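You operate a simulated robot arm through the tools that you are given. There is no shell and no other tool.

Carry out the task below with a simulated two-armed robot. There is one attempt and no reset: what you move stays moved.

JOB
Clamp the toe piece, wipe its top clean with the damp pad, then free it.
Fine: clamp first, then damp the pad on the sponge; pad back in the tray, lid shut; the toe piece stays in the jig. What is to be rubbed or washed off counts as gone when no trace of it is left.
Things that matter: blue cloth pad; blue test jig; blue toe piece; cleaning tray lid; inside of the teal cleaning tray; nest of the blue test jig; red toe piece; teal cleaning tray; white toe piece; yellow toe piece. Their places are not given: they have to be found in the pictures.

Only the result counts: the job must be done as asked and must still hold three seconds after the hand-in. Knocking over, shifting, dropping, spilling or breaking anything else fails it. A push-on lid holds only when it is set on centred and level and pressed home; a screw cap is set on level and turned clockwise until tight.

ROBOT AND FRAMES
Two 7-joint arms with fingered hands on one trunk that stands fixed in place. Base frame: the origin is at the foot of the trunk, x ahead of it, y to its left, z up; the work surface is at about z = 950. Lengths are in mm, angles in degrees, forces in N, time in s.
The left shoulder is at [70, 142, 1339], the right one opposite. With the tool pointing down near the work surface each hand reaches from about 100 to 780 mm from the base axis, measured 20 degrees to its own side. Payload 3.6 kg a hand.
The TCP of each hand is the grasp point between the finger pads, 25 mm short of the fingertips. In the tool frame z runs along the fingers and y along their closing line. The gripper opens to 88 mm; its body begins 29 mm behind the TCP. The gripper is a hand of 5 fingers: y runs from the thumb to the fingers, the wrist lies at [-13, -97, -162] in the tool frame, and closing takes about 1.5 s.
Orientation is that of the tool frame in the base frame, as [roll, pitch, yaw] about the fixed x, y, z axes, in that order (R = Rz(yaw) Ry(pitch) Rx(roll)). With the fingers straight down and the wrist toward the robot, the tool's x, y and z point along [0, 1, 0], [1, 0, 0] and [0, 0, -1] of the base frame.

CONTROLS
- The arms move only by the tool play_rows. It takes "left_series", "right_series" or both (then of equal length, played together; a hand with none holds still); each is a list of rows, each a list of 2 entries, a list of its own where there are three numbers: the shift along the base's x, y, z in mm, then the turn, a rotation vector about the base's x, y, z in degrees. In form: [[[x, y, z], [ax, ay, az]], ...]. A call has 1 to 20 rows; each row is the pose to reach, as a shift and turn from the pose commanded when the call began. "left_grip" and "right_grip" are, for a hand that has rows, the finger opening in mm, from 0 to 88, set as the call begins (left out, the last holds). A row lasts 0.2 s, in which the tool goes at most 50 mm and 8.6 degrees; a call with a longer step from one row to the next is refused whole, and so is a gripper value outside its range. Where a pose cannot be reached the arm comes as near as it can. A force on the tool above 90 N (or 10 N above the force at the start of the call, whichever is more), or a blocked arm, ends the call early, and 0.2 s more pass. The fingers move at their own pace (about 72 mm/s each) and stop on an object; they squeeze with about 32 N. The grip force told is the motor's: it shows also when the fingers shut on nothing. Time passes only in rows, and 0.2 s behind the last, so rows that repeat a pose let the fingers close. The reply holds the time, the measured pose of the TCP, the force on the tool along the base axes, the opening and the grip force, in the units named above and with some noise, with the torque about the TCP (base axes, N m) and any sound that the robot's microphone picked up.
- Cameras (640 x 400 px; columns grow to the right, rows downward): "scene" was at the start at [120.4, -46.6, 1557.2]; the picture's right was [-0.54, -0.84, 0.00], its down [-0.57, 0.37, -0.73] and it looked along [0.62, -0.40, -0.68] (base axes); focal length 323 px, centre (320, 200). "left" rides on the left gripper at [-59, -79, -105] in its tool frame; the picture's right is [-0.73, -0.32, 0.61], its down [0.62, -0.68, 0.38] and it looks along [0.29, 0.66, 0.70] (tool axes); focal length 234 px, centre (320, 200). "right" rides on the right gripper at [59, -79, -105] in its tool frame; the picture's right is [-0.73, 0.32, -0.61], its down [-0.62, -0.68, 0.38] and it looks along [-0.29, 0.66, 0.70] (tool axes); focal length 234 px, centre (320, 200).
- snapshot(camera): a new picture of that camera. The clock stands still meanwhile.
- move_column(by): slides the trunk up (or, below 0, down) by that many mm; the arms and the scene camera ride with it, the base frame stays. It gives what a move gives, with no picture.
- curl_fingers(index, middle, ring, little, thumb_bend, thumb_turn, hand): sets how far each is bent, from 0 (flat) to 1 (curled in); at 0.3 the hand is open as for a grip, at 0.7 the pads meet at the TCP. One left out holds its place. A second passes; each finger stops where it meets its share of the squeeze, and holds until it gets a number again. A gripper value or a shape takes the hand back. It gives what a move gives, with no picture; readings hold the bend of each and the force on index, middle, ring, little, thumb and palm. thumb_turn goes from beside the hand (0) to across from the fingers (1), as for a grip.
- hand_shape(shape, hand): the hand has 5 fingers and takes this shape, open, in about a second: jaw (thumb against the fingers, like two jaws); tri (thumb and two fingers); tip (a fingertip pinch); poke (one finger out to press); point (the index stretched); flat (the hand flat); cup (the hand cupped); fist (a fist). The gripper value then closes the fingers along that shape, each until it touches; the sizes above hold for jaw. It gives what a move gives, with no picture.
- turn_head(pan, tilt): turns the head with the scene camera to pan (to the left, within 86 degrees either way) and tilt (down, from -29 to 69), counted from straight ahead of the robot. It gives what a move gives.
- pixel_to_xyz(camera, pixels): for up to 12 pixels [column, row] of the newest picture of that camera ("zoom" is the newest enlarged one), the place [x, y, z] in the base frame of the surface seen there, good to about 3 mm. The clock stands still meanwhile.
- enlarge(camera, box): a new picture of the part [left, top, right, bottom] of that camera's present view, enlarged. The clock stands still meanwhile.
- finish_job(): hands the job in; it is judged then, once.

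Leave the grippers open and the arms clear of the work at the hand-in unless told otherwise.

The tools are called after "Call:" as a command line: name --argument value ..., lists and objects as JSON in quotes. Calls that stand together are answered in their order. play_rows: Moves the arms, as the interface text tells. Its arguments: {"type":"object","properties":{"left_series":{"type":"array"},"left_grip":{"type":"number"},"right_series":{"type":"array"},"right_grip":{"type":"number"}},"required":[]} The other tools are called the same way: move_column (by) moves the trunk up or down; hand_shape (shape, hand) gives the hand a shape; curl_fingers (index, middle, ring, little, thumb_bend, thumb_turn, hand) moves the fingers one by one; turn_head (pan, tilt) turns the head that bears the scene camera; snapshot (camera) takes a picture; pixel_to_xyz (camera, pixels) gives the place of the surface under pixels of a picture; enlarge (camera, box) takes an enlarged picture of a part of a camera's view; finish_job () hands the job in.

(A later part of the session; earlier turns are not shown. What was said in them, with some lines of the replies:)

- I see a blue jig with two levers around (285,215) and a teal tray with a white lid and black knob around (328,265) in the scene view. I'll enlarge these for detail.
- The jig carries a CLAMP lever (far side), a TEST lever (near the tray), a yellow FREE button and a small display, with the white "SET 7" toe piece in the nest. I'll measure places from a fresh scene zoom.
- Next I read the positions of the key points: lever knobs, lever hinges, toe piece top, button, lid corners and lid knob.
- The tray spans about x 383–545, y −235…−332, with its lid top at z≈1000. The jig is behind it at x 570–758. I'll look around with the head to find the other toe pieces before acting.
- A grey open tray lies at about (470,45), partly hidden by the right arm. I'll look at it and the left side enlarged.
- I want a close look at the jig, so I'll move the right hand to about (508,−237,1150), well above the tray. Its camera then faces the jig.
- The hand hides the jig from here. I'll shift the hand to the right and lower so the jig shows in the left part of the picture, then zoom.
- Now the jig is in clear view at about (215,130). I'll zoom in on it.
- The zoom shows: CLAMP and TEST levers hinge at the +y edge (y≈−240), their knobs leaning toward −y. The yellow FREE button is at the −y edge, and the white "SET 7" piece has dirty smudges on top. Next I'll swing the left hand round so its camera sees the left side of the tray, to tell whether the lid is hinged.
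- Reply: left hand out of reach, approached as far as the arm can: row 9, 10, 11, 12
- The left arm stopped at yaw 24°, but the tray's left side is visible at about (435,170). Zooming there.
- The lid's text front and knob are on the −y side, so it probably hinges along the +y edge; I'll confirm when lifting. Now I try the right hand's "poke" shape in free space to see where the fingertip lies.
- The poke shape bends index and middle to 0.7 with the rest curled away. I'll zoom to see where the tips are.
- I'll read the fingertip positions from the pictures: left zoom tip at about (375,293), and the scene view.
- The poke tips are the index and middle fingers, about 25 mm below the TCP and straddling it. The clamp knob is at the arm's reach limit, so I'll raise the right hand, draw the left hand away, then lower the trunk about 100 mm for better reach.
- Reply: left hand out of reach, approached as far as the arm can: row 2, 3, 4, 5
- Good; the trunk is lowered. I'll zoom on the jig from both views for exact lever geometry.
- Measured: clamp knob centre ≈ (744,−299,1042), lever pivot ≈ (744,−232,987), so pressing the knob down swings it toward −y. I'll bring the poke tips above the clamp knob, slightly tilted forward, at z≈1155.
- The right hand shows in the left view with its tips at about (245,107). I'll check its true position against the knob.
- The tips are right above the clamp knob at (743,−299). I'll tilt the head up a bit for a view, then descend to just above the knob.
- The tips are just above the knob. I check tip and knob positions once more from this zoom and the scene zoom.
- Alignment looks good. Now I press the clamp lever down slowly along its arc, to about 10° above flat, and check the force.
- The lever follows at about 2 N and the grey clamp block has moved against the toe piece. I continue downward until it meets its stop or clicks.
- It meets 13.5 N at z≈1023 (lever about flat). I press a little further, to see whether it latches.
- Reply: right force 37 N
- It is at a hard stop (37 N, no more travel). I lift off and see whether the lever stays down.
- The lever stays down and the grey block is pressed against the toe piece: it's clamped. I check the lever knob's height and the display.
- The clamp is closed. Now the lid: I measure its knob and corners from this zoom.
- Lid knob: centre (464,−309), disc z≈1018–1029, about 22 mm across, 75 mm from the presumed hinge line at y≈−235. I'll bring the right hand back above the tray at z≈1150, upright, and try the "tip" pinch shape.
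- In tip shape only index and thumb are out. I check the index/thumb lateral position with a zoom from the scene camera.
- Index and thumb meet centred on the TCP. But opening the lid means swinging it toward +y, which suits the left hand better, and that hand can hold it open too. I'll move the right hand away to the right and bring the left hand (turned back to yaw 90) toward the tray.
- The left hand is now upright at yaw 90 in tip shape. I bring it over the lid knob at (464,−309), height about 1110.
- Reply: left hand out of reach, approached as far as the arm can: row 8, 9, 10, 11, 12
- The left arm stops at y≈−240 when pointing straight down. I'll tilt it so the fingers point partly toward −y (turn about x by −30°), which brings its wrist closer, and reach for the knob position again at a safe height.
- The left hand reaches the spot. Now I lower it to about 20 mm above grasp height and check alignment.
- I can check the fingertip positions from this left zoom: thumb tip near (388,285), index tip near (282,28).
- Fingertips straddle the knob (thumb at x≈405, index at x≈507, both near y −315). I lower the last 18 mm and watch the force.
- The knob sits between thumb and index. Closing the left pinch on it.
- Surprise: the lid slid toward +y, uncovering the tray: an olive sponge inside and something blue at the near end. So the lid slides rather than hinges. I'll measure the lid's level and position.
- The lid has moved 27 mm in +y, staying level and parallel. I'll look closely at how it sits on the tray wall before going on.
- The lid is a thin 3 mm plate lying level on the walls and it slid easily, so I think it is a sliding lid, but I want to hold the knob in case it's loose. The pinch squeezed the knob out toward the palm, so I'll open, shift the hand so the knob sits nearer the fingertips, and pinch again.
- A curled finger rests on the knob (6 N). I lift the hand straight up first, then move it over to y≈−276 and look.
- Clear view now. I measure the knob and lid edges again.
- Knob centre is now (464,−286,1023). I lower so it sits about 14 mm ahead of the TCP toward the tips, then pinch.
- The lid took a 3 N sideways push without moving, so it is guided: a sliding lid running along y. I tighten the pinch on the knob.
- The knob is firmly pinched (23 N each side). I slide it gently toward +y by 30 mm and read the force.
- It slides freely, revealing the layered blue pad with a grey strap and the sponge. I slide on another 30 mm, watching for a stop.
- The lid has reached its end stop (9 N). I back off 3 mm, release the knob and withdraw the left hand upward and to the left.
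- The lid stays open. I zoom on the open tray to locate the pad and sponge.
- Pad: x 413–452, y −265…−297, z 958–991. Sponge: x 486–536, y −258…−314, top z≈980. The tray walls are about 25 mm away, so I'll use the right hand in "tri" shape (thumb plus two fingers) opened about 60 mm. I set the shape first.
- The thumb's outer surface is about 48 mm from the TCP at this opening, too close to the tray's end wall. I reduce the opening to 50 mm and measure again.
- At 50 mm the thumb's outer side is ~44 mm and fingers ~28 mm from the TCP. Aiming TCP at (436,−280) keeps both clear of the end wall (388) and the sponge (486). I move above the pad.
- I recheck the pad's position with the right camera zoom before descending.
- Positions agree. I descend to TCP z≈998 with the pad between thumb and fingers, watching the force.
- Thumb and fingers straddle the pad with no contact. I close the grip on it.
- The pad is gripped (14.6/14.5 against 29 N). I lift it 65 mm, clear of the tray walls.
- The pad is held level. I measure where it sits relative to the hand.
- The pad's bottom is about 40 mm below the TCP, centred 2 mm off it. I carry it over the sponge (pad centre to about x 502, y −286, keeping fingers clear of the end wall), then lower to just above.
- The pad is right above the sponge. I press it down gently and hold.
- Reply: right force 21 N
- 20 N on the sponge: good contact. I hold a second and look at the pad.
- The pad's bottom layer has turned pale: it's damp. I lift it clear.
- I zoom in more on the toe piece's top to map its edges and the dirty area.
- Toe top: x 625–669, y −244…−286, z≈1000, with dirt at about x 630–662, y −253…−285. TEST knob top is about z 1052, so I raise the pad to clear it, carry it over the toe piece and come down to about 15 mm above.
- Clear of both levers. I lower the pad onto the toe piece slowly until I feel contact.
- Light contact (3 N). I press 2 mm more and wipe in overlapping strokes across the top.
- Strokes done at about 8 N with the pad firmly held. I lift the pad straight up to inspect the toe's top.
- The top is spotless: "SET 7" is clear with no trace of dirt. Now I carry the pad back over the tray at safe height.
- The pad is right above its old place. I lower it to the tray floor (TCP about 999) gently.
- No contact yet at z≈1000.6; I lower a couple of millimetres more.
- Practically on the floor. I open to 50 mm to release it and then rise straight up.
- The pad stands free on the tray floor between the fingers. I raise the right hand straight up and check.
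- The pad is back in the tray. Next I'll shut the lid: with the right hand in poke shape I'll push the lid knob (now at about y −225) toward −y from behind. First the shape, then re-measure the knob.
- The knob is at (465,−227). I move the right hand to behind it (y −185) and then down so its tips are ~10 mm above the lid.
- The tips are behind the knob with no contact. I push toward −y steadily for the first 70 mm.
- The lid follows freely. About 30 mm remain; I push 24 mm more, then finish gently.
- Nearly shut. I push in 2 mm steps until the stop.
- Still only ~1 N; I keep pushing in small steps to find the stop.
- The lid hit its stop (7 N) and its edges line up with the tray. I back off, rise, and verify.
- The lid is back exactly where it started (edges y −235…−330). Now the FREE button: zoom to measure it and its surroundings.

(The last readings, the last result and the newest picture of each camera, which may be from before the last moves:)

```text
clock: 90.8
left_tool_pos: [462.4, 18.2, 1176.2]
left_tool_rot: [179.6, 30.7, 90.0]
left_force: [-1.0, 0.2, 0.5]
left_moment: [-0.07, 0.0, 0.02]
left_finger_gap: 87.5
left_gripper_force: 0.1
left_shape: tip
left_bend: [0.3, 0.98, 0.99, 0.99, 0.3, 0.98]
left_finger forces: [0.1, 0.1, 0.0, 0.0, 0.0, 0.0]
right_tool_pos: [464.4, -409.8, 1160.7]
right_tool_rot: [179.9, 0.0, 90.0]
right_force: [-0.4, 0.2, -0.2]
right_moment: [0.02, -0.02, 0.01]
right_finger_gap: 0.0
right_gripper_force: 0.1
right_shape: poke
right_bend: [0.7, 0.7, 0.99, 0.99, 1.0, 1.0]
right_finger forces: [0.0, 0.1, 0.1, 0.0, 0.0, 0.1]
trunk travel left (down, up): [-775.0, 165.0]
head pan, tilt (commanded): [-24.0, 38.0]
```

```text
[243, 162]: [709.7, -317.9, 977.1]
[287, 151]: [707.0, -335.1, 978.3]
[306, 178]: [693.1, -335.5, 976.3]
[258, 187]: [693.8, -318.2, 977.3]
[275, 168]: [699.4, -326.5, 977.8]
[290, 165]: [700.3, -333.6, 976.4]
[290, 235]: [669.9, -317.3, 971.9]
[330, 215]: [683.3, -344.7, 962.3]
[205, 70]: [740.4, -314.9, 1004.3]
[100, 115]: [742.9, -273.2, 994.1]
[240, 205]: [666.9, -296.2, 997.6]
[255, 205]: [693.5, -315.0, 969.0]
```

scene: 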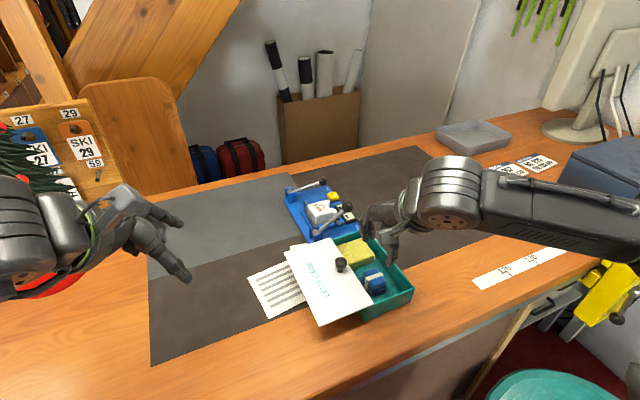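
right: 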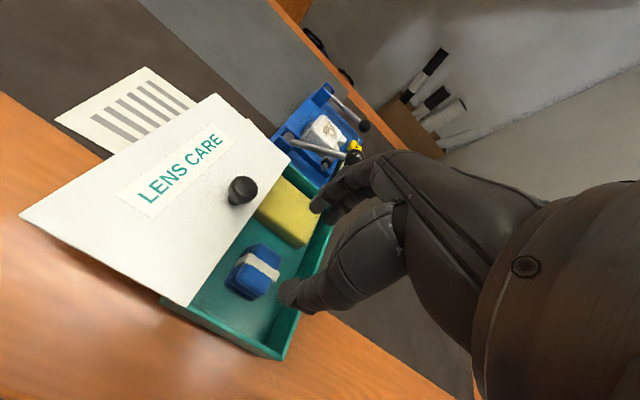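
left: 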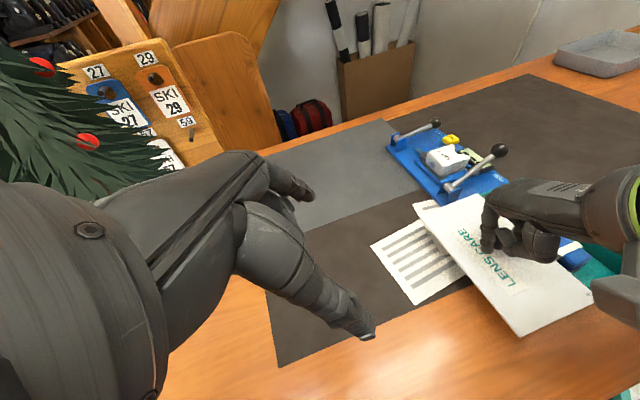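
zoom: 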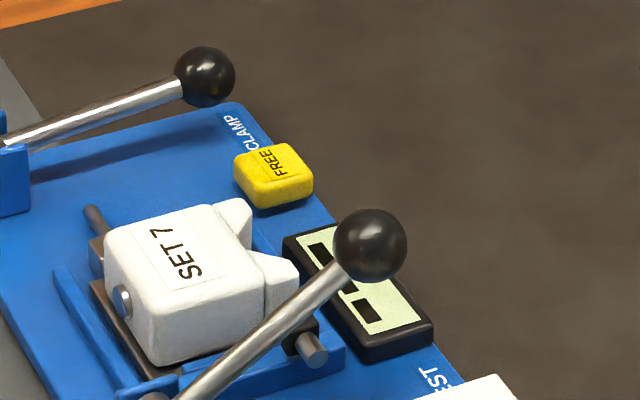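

FREE button top: x 692–711, y −317…−337, z≈978. The clamp lever might spring up near x 744 when freed, so I'll come in with the hand tilted and turned so its bulk stays toward −x/−y. First I move above the button at height.

Call:
play_rows --right_series '[[[30, 10, -5], [1, -5, 4]], [[65, 22, -15], [2, -10, 8]], [[100, 35, -25], [3, -15, 12]], [[135, 48, -30], [4, -20, 15]], [[170, 60, -35], [4, -24, 18]], [[200, 72, -40], [4, -24, 18]], [[227, 80, -45], [4, -24, 18]], [[227, 80, -60], [4, -24, 18]], [[227, 80, -60], [4, -24, 18]]]'

Call:
enlarge --camera "left" --box '[380, 60, 560, 220]'

Call:
enlarge --camera "scene" --box '[280, 130, 400, 250]'

Call:
snapshot --camera "right"

```text
clock: 92.8
left_tool_pos: [462.5, 18.2, 1175.7]
left_tool_rot: [179.7, 30.7, 89.9]
left_force: [-0.7, 0.1, 0.7]
left_moment: [-0.02, 0.0, -0.01]
left_finger_gap: 87.7
left_gripper_force: 0.0
left_shape: tip
left_bend: [0.3, 0.98, 0.99, 0.99, 0.3, 0.98]
left_finger forces: [0.0, 0.0, 0.0, 0.0, 0.0, 0.1]
right_tool_pos: [693.5, -330.4, 1100.4]
right_tool_rot: [155.7, -0.2, 108.2]
right_force: [0.2, 0.5, 0.0]
right_moment: [-0.01, -0.01, 0.0]
right_finger_gap: 0.0
right_gripper_force: 0.1
right_shape: poke
right_bend: [0.7, 0.7, 0.99, 0.99, 1.0, 1.0]
right_finger forces: [0.0, 0.0, 0.0, 0.0, 0.0, 0.0]
trunk travel left (down, up): [-775.0, 165.0]
head pan, tilt (commanded): [-24.0, 38.0]
```

```text
2.50 times, centred on (470, 140) of left
```

zoom: 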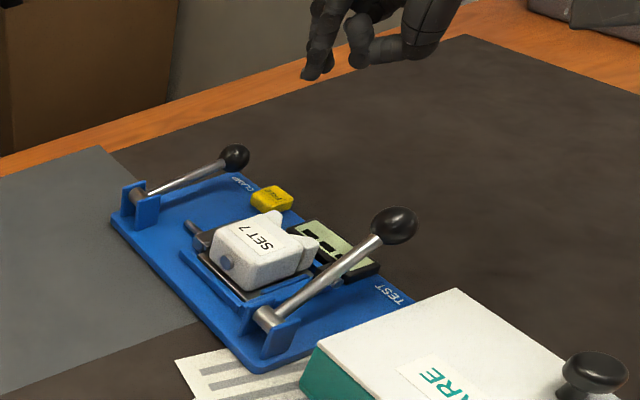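

```text
3.33 times, centred on (340, 190) of scene
```

zoom: 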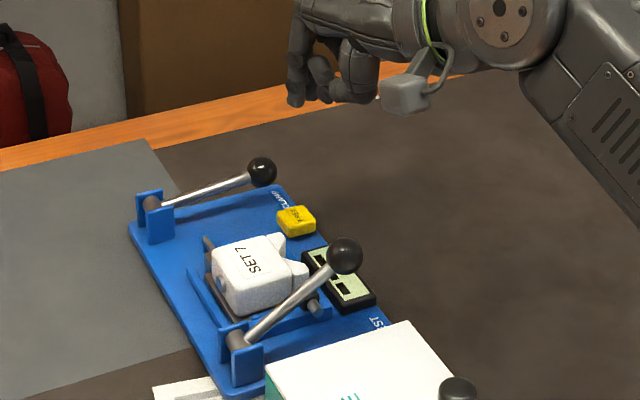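

```text
taken
```

right: 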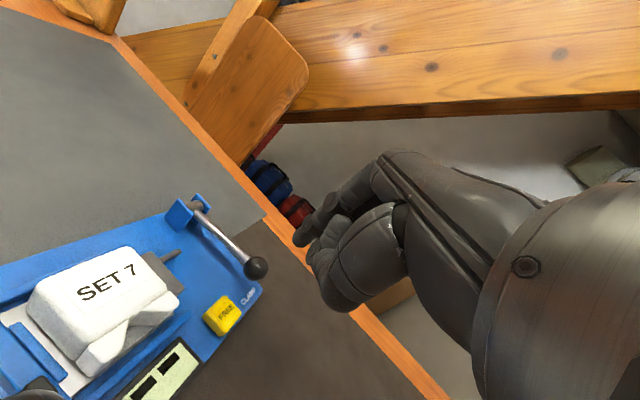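

The tips are above the button at height. I descend to about 10 mm over it and check.

Call:
play_rows --right_series '[[[-1, 0, -20], [0, 0, 0]], [[-1, 0, -40], [0, 0, 0]], [[-1, 0, -60], [0, 0, 0]], [[-1, 0, -78], [0, 0, 0]], [[-1, 0, -88], [0, 0, 0]], [[-1, 0, -88], [0, 0, 0]]]'

Call:
enlarge --camera "left" --box '[400, 80, 520, 200]'

Call:
enlarge --camera "scene" --box '[290, 150, 390, 240]'

```text
clock: 94.2
left_tool_pos: [462.5, 18.0, 1175.5]
left_tool_rot: [179.7, 30.6, 90.0]
left_force: [-0.4, 0.4, 0.1]
left_moment: [0.0, -0.03, -0.02]
left_finger_gap: 87.5
left_gripper_force: 0.1
left_shape: tip
left_bend: [0.3, 0.98, 0.99, 0.99, 0.3, 0.98]
left_finger forces: [0.0, 0.0, 0.1, 0.0, 0.0, 0.1]
right_tool_pos: [691.3, -330.3, 1011.7]
right_tool_rot: [155.7, -0.1, 108.3]
right_force: [-0.6, -0.3, -0.1]
right_moment: [0.03, 0.02, -0.04]
right_finger_gap: 0.3
right_gripper_force: 0.1
right_shape: poke
right_bend: [0.7, 0.7, 0.99, 0.99, 1.0, 1.0]
right_finger forces: [0.1, 0.0, 0.0, 0.0, 0.1, 0.0]
trunk travel left (down, up): [-775.0, 165.0]
head pan, tilt (commanded): [-24.0, 38.0]
```

```text
3.33 times, centred on (460, 140) of left
```

zoom: 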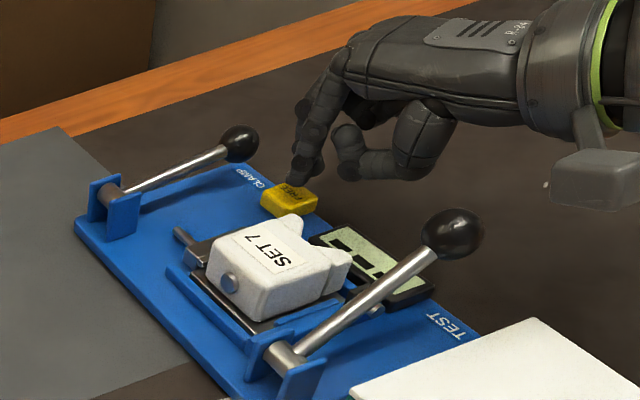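

```text
4.44 times, centred on (340, 195) of scene
```

zoom: 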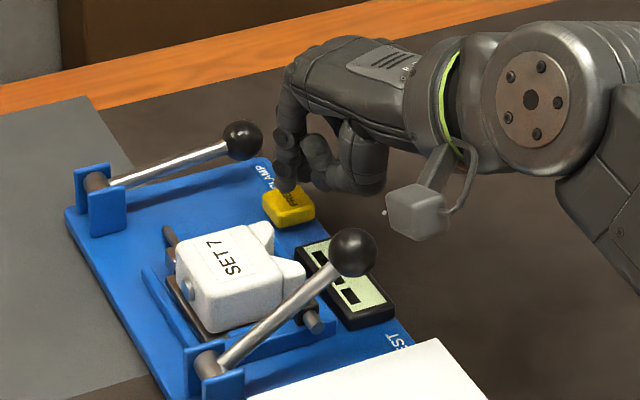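

Call:
pixel_to_xyz --camera "zoom" --pixels '[[285, 183], [283, 175], [300, 205], [272, 205], [295, 215]]'

```text
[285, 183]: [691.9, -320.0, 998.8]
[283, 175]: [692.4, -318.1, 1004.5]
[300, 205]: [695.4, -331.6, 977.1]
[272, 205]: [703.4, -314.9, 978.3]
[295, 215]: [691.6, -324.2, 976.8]
```

The tips are centred over the button. I press down slowly and watch for force and sound.

Call:
play_rows --right_series '[[[0, 0, -5], [0, 0, 0]], [[0, 0, -9], [0, 0, 0]], [[0, 0, -12], [0, 0, 0]], [[0, 0, -14], [0, 0, 0]], [[0, 0, -14], [0, 0, 0]]]'

Call:
enlarge --camera "left" --box '[400, 80, 520, 200]'

```text
clock: 95.4
left_tool_pos: [463.4, 17.6, 1176.0]
left_tool_rot: [179.6, 30.7, 89.9]
left_force: [0.5, 0.7, -0.3]
left_moment: [0.01, 0.02, 0.03]
left_finger_gap: 87.7
left_gripper_force: 0.1
left_shape: tip
left_bend: [0.3, 0.98, 0.99, 0.99, 0.3, 0.98]
left_finger forces: [0.1, 0.0, 0.0, 0.1, 0.1, 0.1]
right_tool_pos: [692.0, -331.0, 999.0]
right_tool_rot: [155.6, -0.1, 108.2]
right_force: [-0.3, -1.0, 3.9]
right_moment: [-0.04, -0.05, 0.01]
right_finger_gap: 0.1
right_gripper_force: 0.1
right_shape: poke
right_bend: [0.7, 0.7, 0.99, 0.99, 1.0, 1.0]
right_finger forces: [0.0, 2.9, 0.1, 0.0, 0.0, 0.0]
trunk travel left (down, up): [-775.0, 165.0]
head pan, tilt (commanded): [-24.0, 38.0]
heard: click
```

```text
3.33 times, centred on (460, 140) of left
```

zoom: 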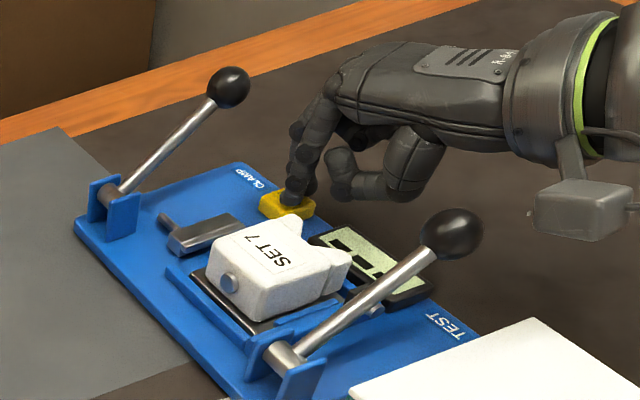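

Click: the clamp lever sprang up and the grey block drew back, so the toe piece is free. I lift off the button, drawing slightly to −x, then move away to the right.

Call:
play_rows --right_series '[[[0, 0, 8], [0, 0, 0]], [[-4, -3, 25], [0, 0, 0]], [[-8, -8, 50], [0, 0, 0]], [[-12, -15, 85], [0, 0, 0]], [[-25, -30, 120], [0, 0, 0]], [[-50, -55, 140], [0, 0, 0]], [[-80, -85, 150], [0, 5, -4]], [[-115, -110, 150], [0, 10, -8]], [[-150, -130, 150], [0, 16, -12]], [[-180, -150, 150], [-2, 20, -15]], [[-200, -160, 150], [-4, 24, -18]], [[-200, -160, 150], [-4, 24, -18]]]'

Call:
snapshot --camera "scene"

Call:
enlarge --camera "left" --box '[380, 80, 560, 220]'

Call:
enlarge --camera "scene" --box '[285, 165, 375, 245]'

```text
clock: 98.0
left_tool_pos: [465.0, 18.4, 1174.6]
left_tool_rot: [179.6, 30.6, 89.9]
left_force: [0.0, -0.2, 0.7]
left_moment: [-0.01, -0.01, -0.03]
left_finger_gap: 87.7
left_gripper_force: 0.1
left_shape: tip
left_bend: [0.3, 0.98, 0.99, 0.99, 0.3, 0.98]
left_finger forces: [0.0, 0.0, 0.0, 0.0, 0.0, 0.0]
right_tool_pos: [491.0, -490.8, 1147.1]
right_tool_rot: [-179.9, 0.1, 89.9]
right_force: [-0.4, 0.1, 0.1]
right_moment: [-0.02, 0.05, 0.01]
right_finger_gap: 0.0
right_gripper_force: 0.0
right_shape: poke
right_bend: [0.7, 0.7, 0.99, 0.99, 1.0, 1.0]
right_finger forces: [0.0, 0.0, 0.0, 0.1, 0.0, 0.0]
trunk travel left (down, up): [-775.0, 165.0]
head pan, tilt (commanded): [-24.0, 38.0]
```

```text
taken
```

scene: 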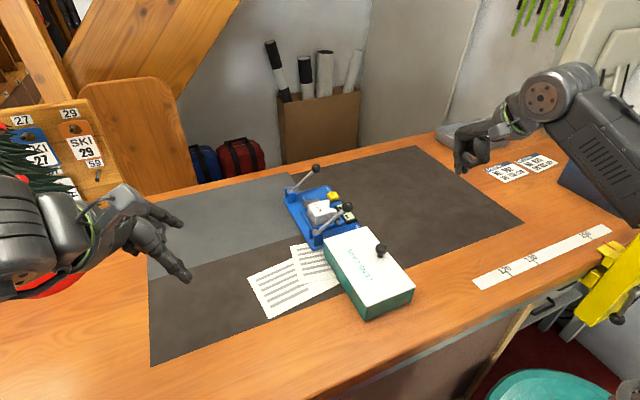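

```text
2.86 times, centred on (470, 150) of left
```

zoom: 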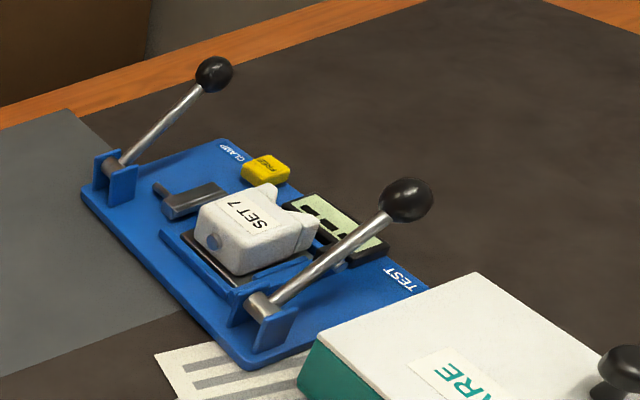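

```text
5.00 times, centred on (330, 205) of scene
```

zoom: 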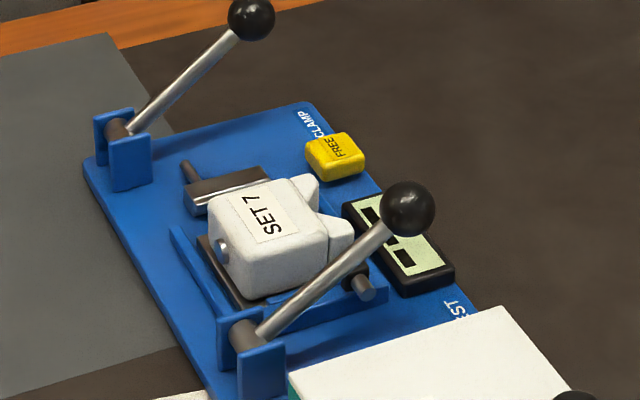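

Everything looks right: lever up, block back, toe piece clean and seated, lid shut. I open both hands (jaw shape) and take last close-ups.

Call:
hand_shape --shape "jaw" --hand "right"

Call:
hand_shape --shape "jaw" --hand "left"

Call:
play_rows --left_series '[[[0, 15, 15], [0, 0, 0]], [[0, 30, 30], [0, 0, 0]], [[0, 50, 40], [0, 0, 0]], [[0, 50, 40], [0, 0, 0]]]' --right_series '[[[0, 0, 15], [0, 0, 0]], [[0, -10, 30], [0, 0, 0]], [[0, -20, 40], [0, 0, 0]], [[0, -20, 40], [0, 0, 0]]]' --left_grip 88 --right_grip 88

Call:
enlarge --camera "right" --box '[0, 0, 260, 240]'

Call:
enlarge --camera "scene" --box '[300, 185, 350, 230]'

Call:
enlarge --camera "scene" --box '[280, 180, 430, 330]'

```text
clock: 98.9
left_tool_pos: [464.2, 18.7, 1175.7]
left_tool_rot: [179.6, 30.6, 90.0]
left_force: [-0.4, -0.6, -0.2]
left_moment: [-0.03, 0.02, -0.01]
left_finger_gap: 87.8
left_gripper_force: 0.0
left_shape: tip
left_bend: [0.3, 0.98, 0.99, 0.99, 0.3, 0.98]
left_finger forces: [0.0, 0.0, 0.0, 0.0, 0.0, 0.0]
right_tool_pos: [491.8, -491.8, 1147.4]
right_tool_rot: [-180.0, 0.0, 90.0]
right_force: [-0.2, 0.4, -0.1]
right_moment: [-0.04, 0.0, 0.01]
right_finger_gap: 88.1
right_gripper_force: 0.1
right_shape: jaw
right_bend: [0.3, 0.3, 0.3, 0.3, 0.3, 0.98]
right_finger forces: [0.0, 0.0, 0.1, 0.0, 0.0, 0.1]
trunk travel left (down, up): [-775.0, 165.0]
head pan, tilt (commanded): [-24.0, 38.0]
```

```text
clock: 99.8
left_tool_pos: [463.2, 18.9, 1176.7]
left_tool_rot: [179.5, 30.5, 89.9]
left_force: [0.2, -0.1, 0.4]
left_moment: [0.05, 0.01, -0.01]
left_finger_gap: 87.6
left_gripper_force: 0.1
left_shape: jaw
left_bend: [0.3, 0.3, 0.3, 0.3, 0.3, 0.98]
left_finger forces: [0.1, 0.1, 0.0, 0.1, 0.0, 0.1]
right_tool_pos: [490.4, -489.9, 1147.8]
right_tool_rot: [-180.0, -0.1, 90.0]
right_force: [0.2, 0.5, -0.8]
right_moment: [-0.03, -0.02, 0.02]
right_finger_gap: 88.1
right_gripper_force: 0.0
right_shape: jaw
right_bend: [0.3, 0.3, 0.3, 0.3, 0.3, 0.98]
right_finger forces: [0.0, 0.0, 0.0, 0.0, 0.0, 0.0]
trunk travel left (down, up): [-775.0, 165.0]
head pan, tilt (commanded): [-24.0, 38.0]
```

```text
clock: 100.8
left_tool_pos: [463.6, 68.6, 1216.4]
left_tool_rot: [179.5, 30.6, 89.9]
left_force: [-0.3, 0.7, 0.1]
left_moment: [0.01, 0.0, 0.0]
left_finger_gap: 87.6
left_gripper_force: 0.1
left_shape: jaw
left_bend: [0.3, 0.3, 0.3, 0.3, 0.3, 0.98]
left_finger forces: [0.1, 0.1, 0.1, 0.0, 0.0, 0.0]
right_tool_pos: [491.1, -510.4, 1187.6]
right_tool_rot: [180.0, 0.1, 90.0]
right_force: [0.1, -0.2, -0.4]
right_moment: [-0.02, -0.02, 0.04]
right_finger_gap: 88.3
right_gripper_force: 0.1
right_shape: jaw
right_bend: [0.3, 0.3, 0.3, 0.3, 0.3, 0.98]
right_finger forces: [0.0, 0.0, 0.1, 0.1, 0.0, 0.0]
trunk travel left (down, up): [-775.0, 165.0]
head pan, tilt (commanded): [-24.0, 38.0]
```

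```text
1.67 times, centred on (130, 120) of right
```

zoom: 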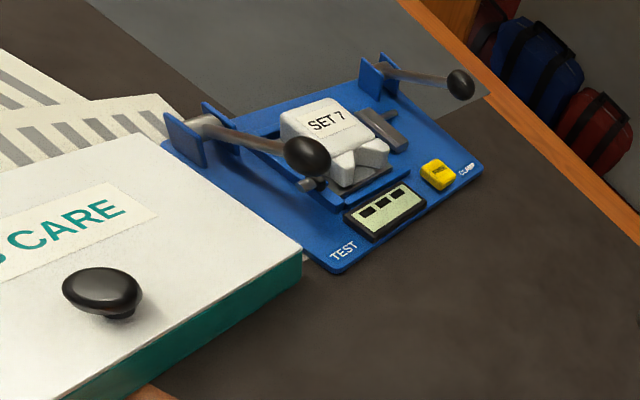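

```text
8.89 times, centred on (325, 208) of scene
```

zoom: 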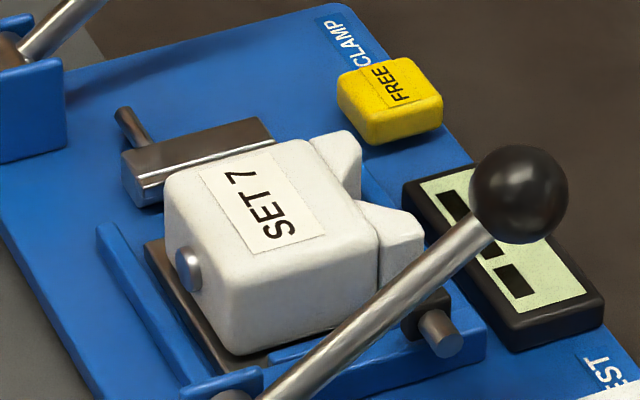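

```text
2.67 times, centred on (355, 255) of scene
```

zoom: 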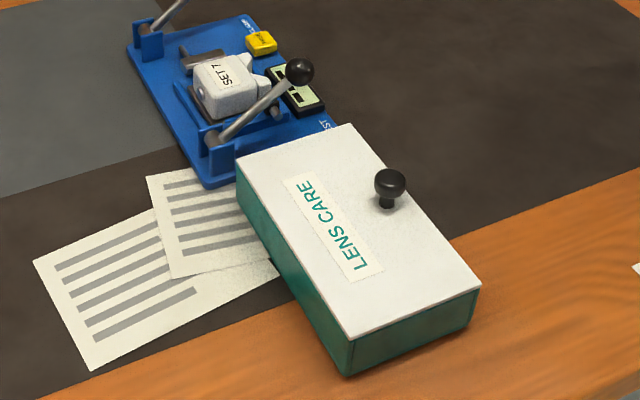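

The final pictures show what the job asks for:
- The toe piece is clean, unclamped and still seated in the jig.
- The pad is in the tray and the lid is shut.
- Both hands are open and clear of the work.

I hand the job in.

Call:
finish_job

```text
The job is handed in.
```

The job is done and handed in; I have no verdict from the judging yet.

- **Clamp:** I pressed the CLAMP lever down until it stayed, before touching the pad.
- **Damp:** I pressed the blue cloth pad onto the sponge in the tray, and its bottom layer turned pale.
- **Wipe:** I rubbed the top of the white toe piece. In the close-ups afterwards "SET 7" reads clearly and no dirt is visible.
- **Pad and lid:** The pad is back in the tray. The lid turned out to slide rather than lift. I pushed it back to its stop, and it measures in the same place as at the start.
- **Free:** I pressed the yellow FREE button. It clicked, the clamp lever sprang up and the clamp block drew back. The toe piece is still in the jig.

I did not touch the TEST lever. In the last pictures nothing else looks moved or knocked over, and both hands are open and clear of the work. The blue, red and yellow toe pieces in your list did not turn up in any picture.
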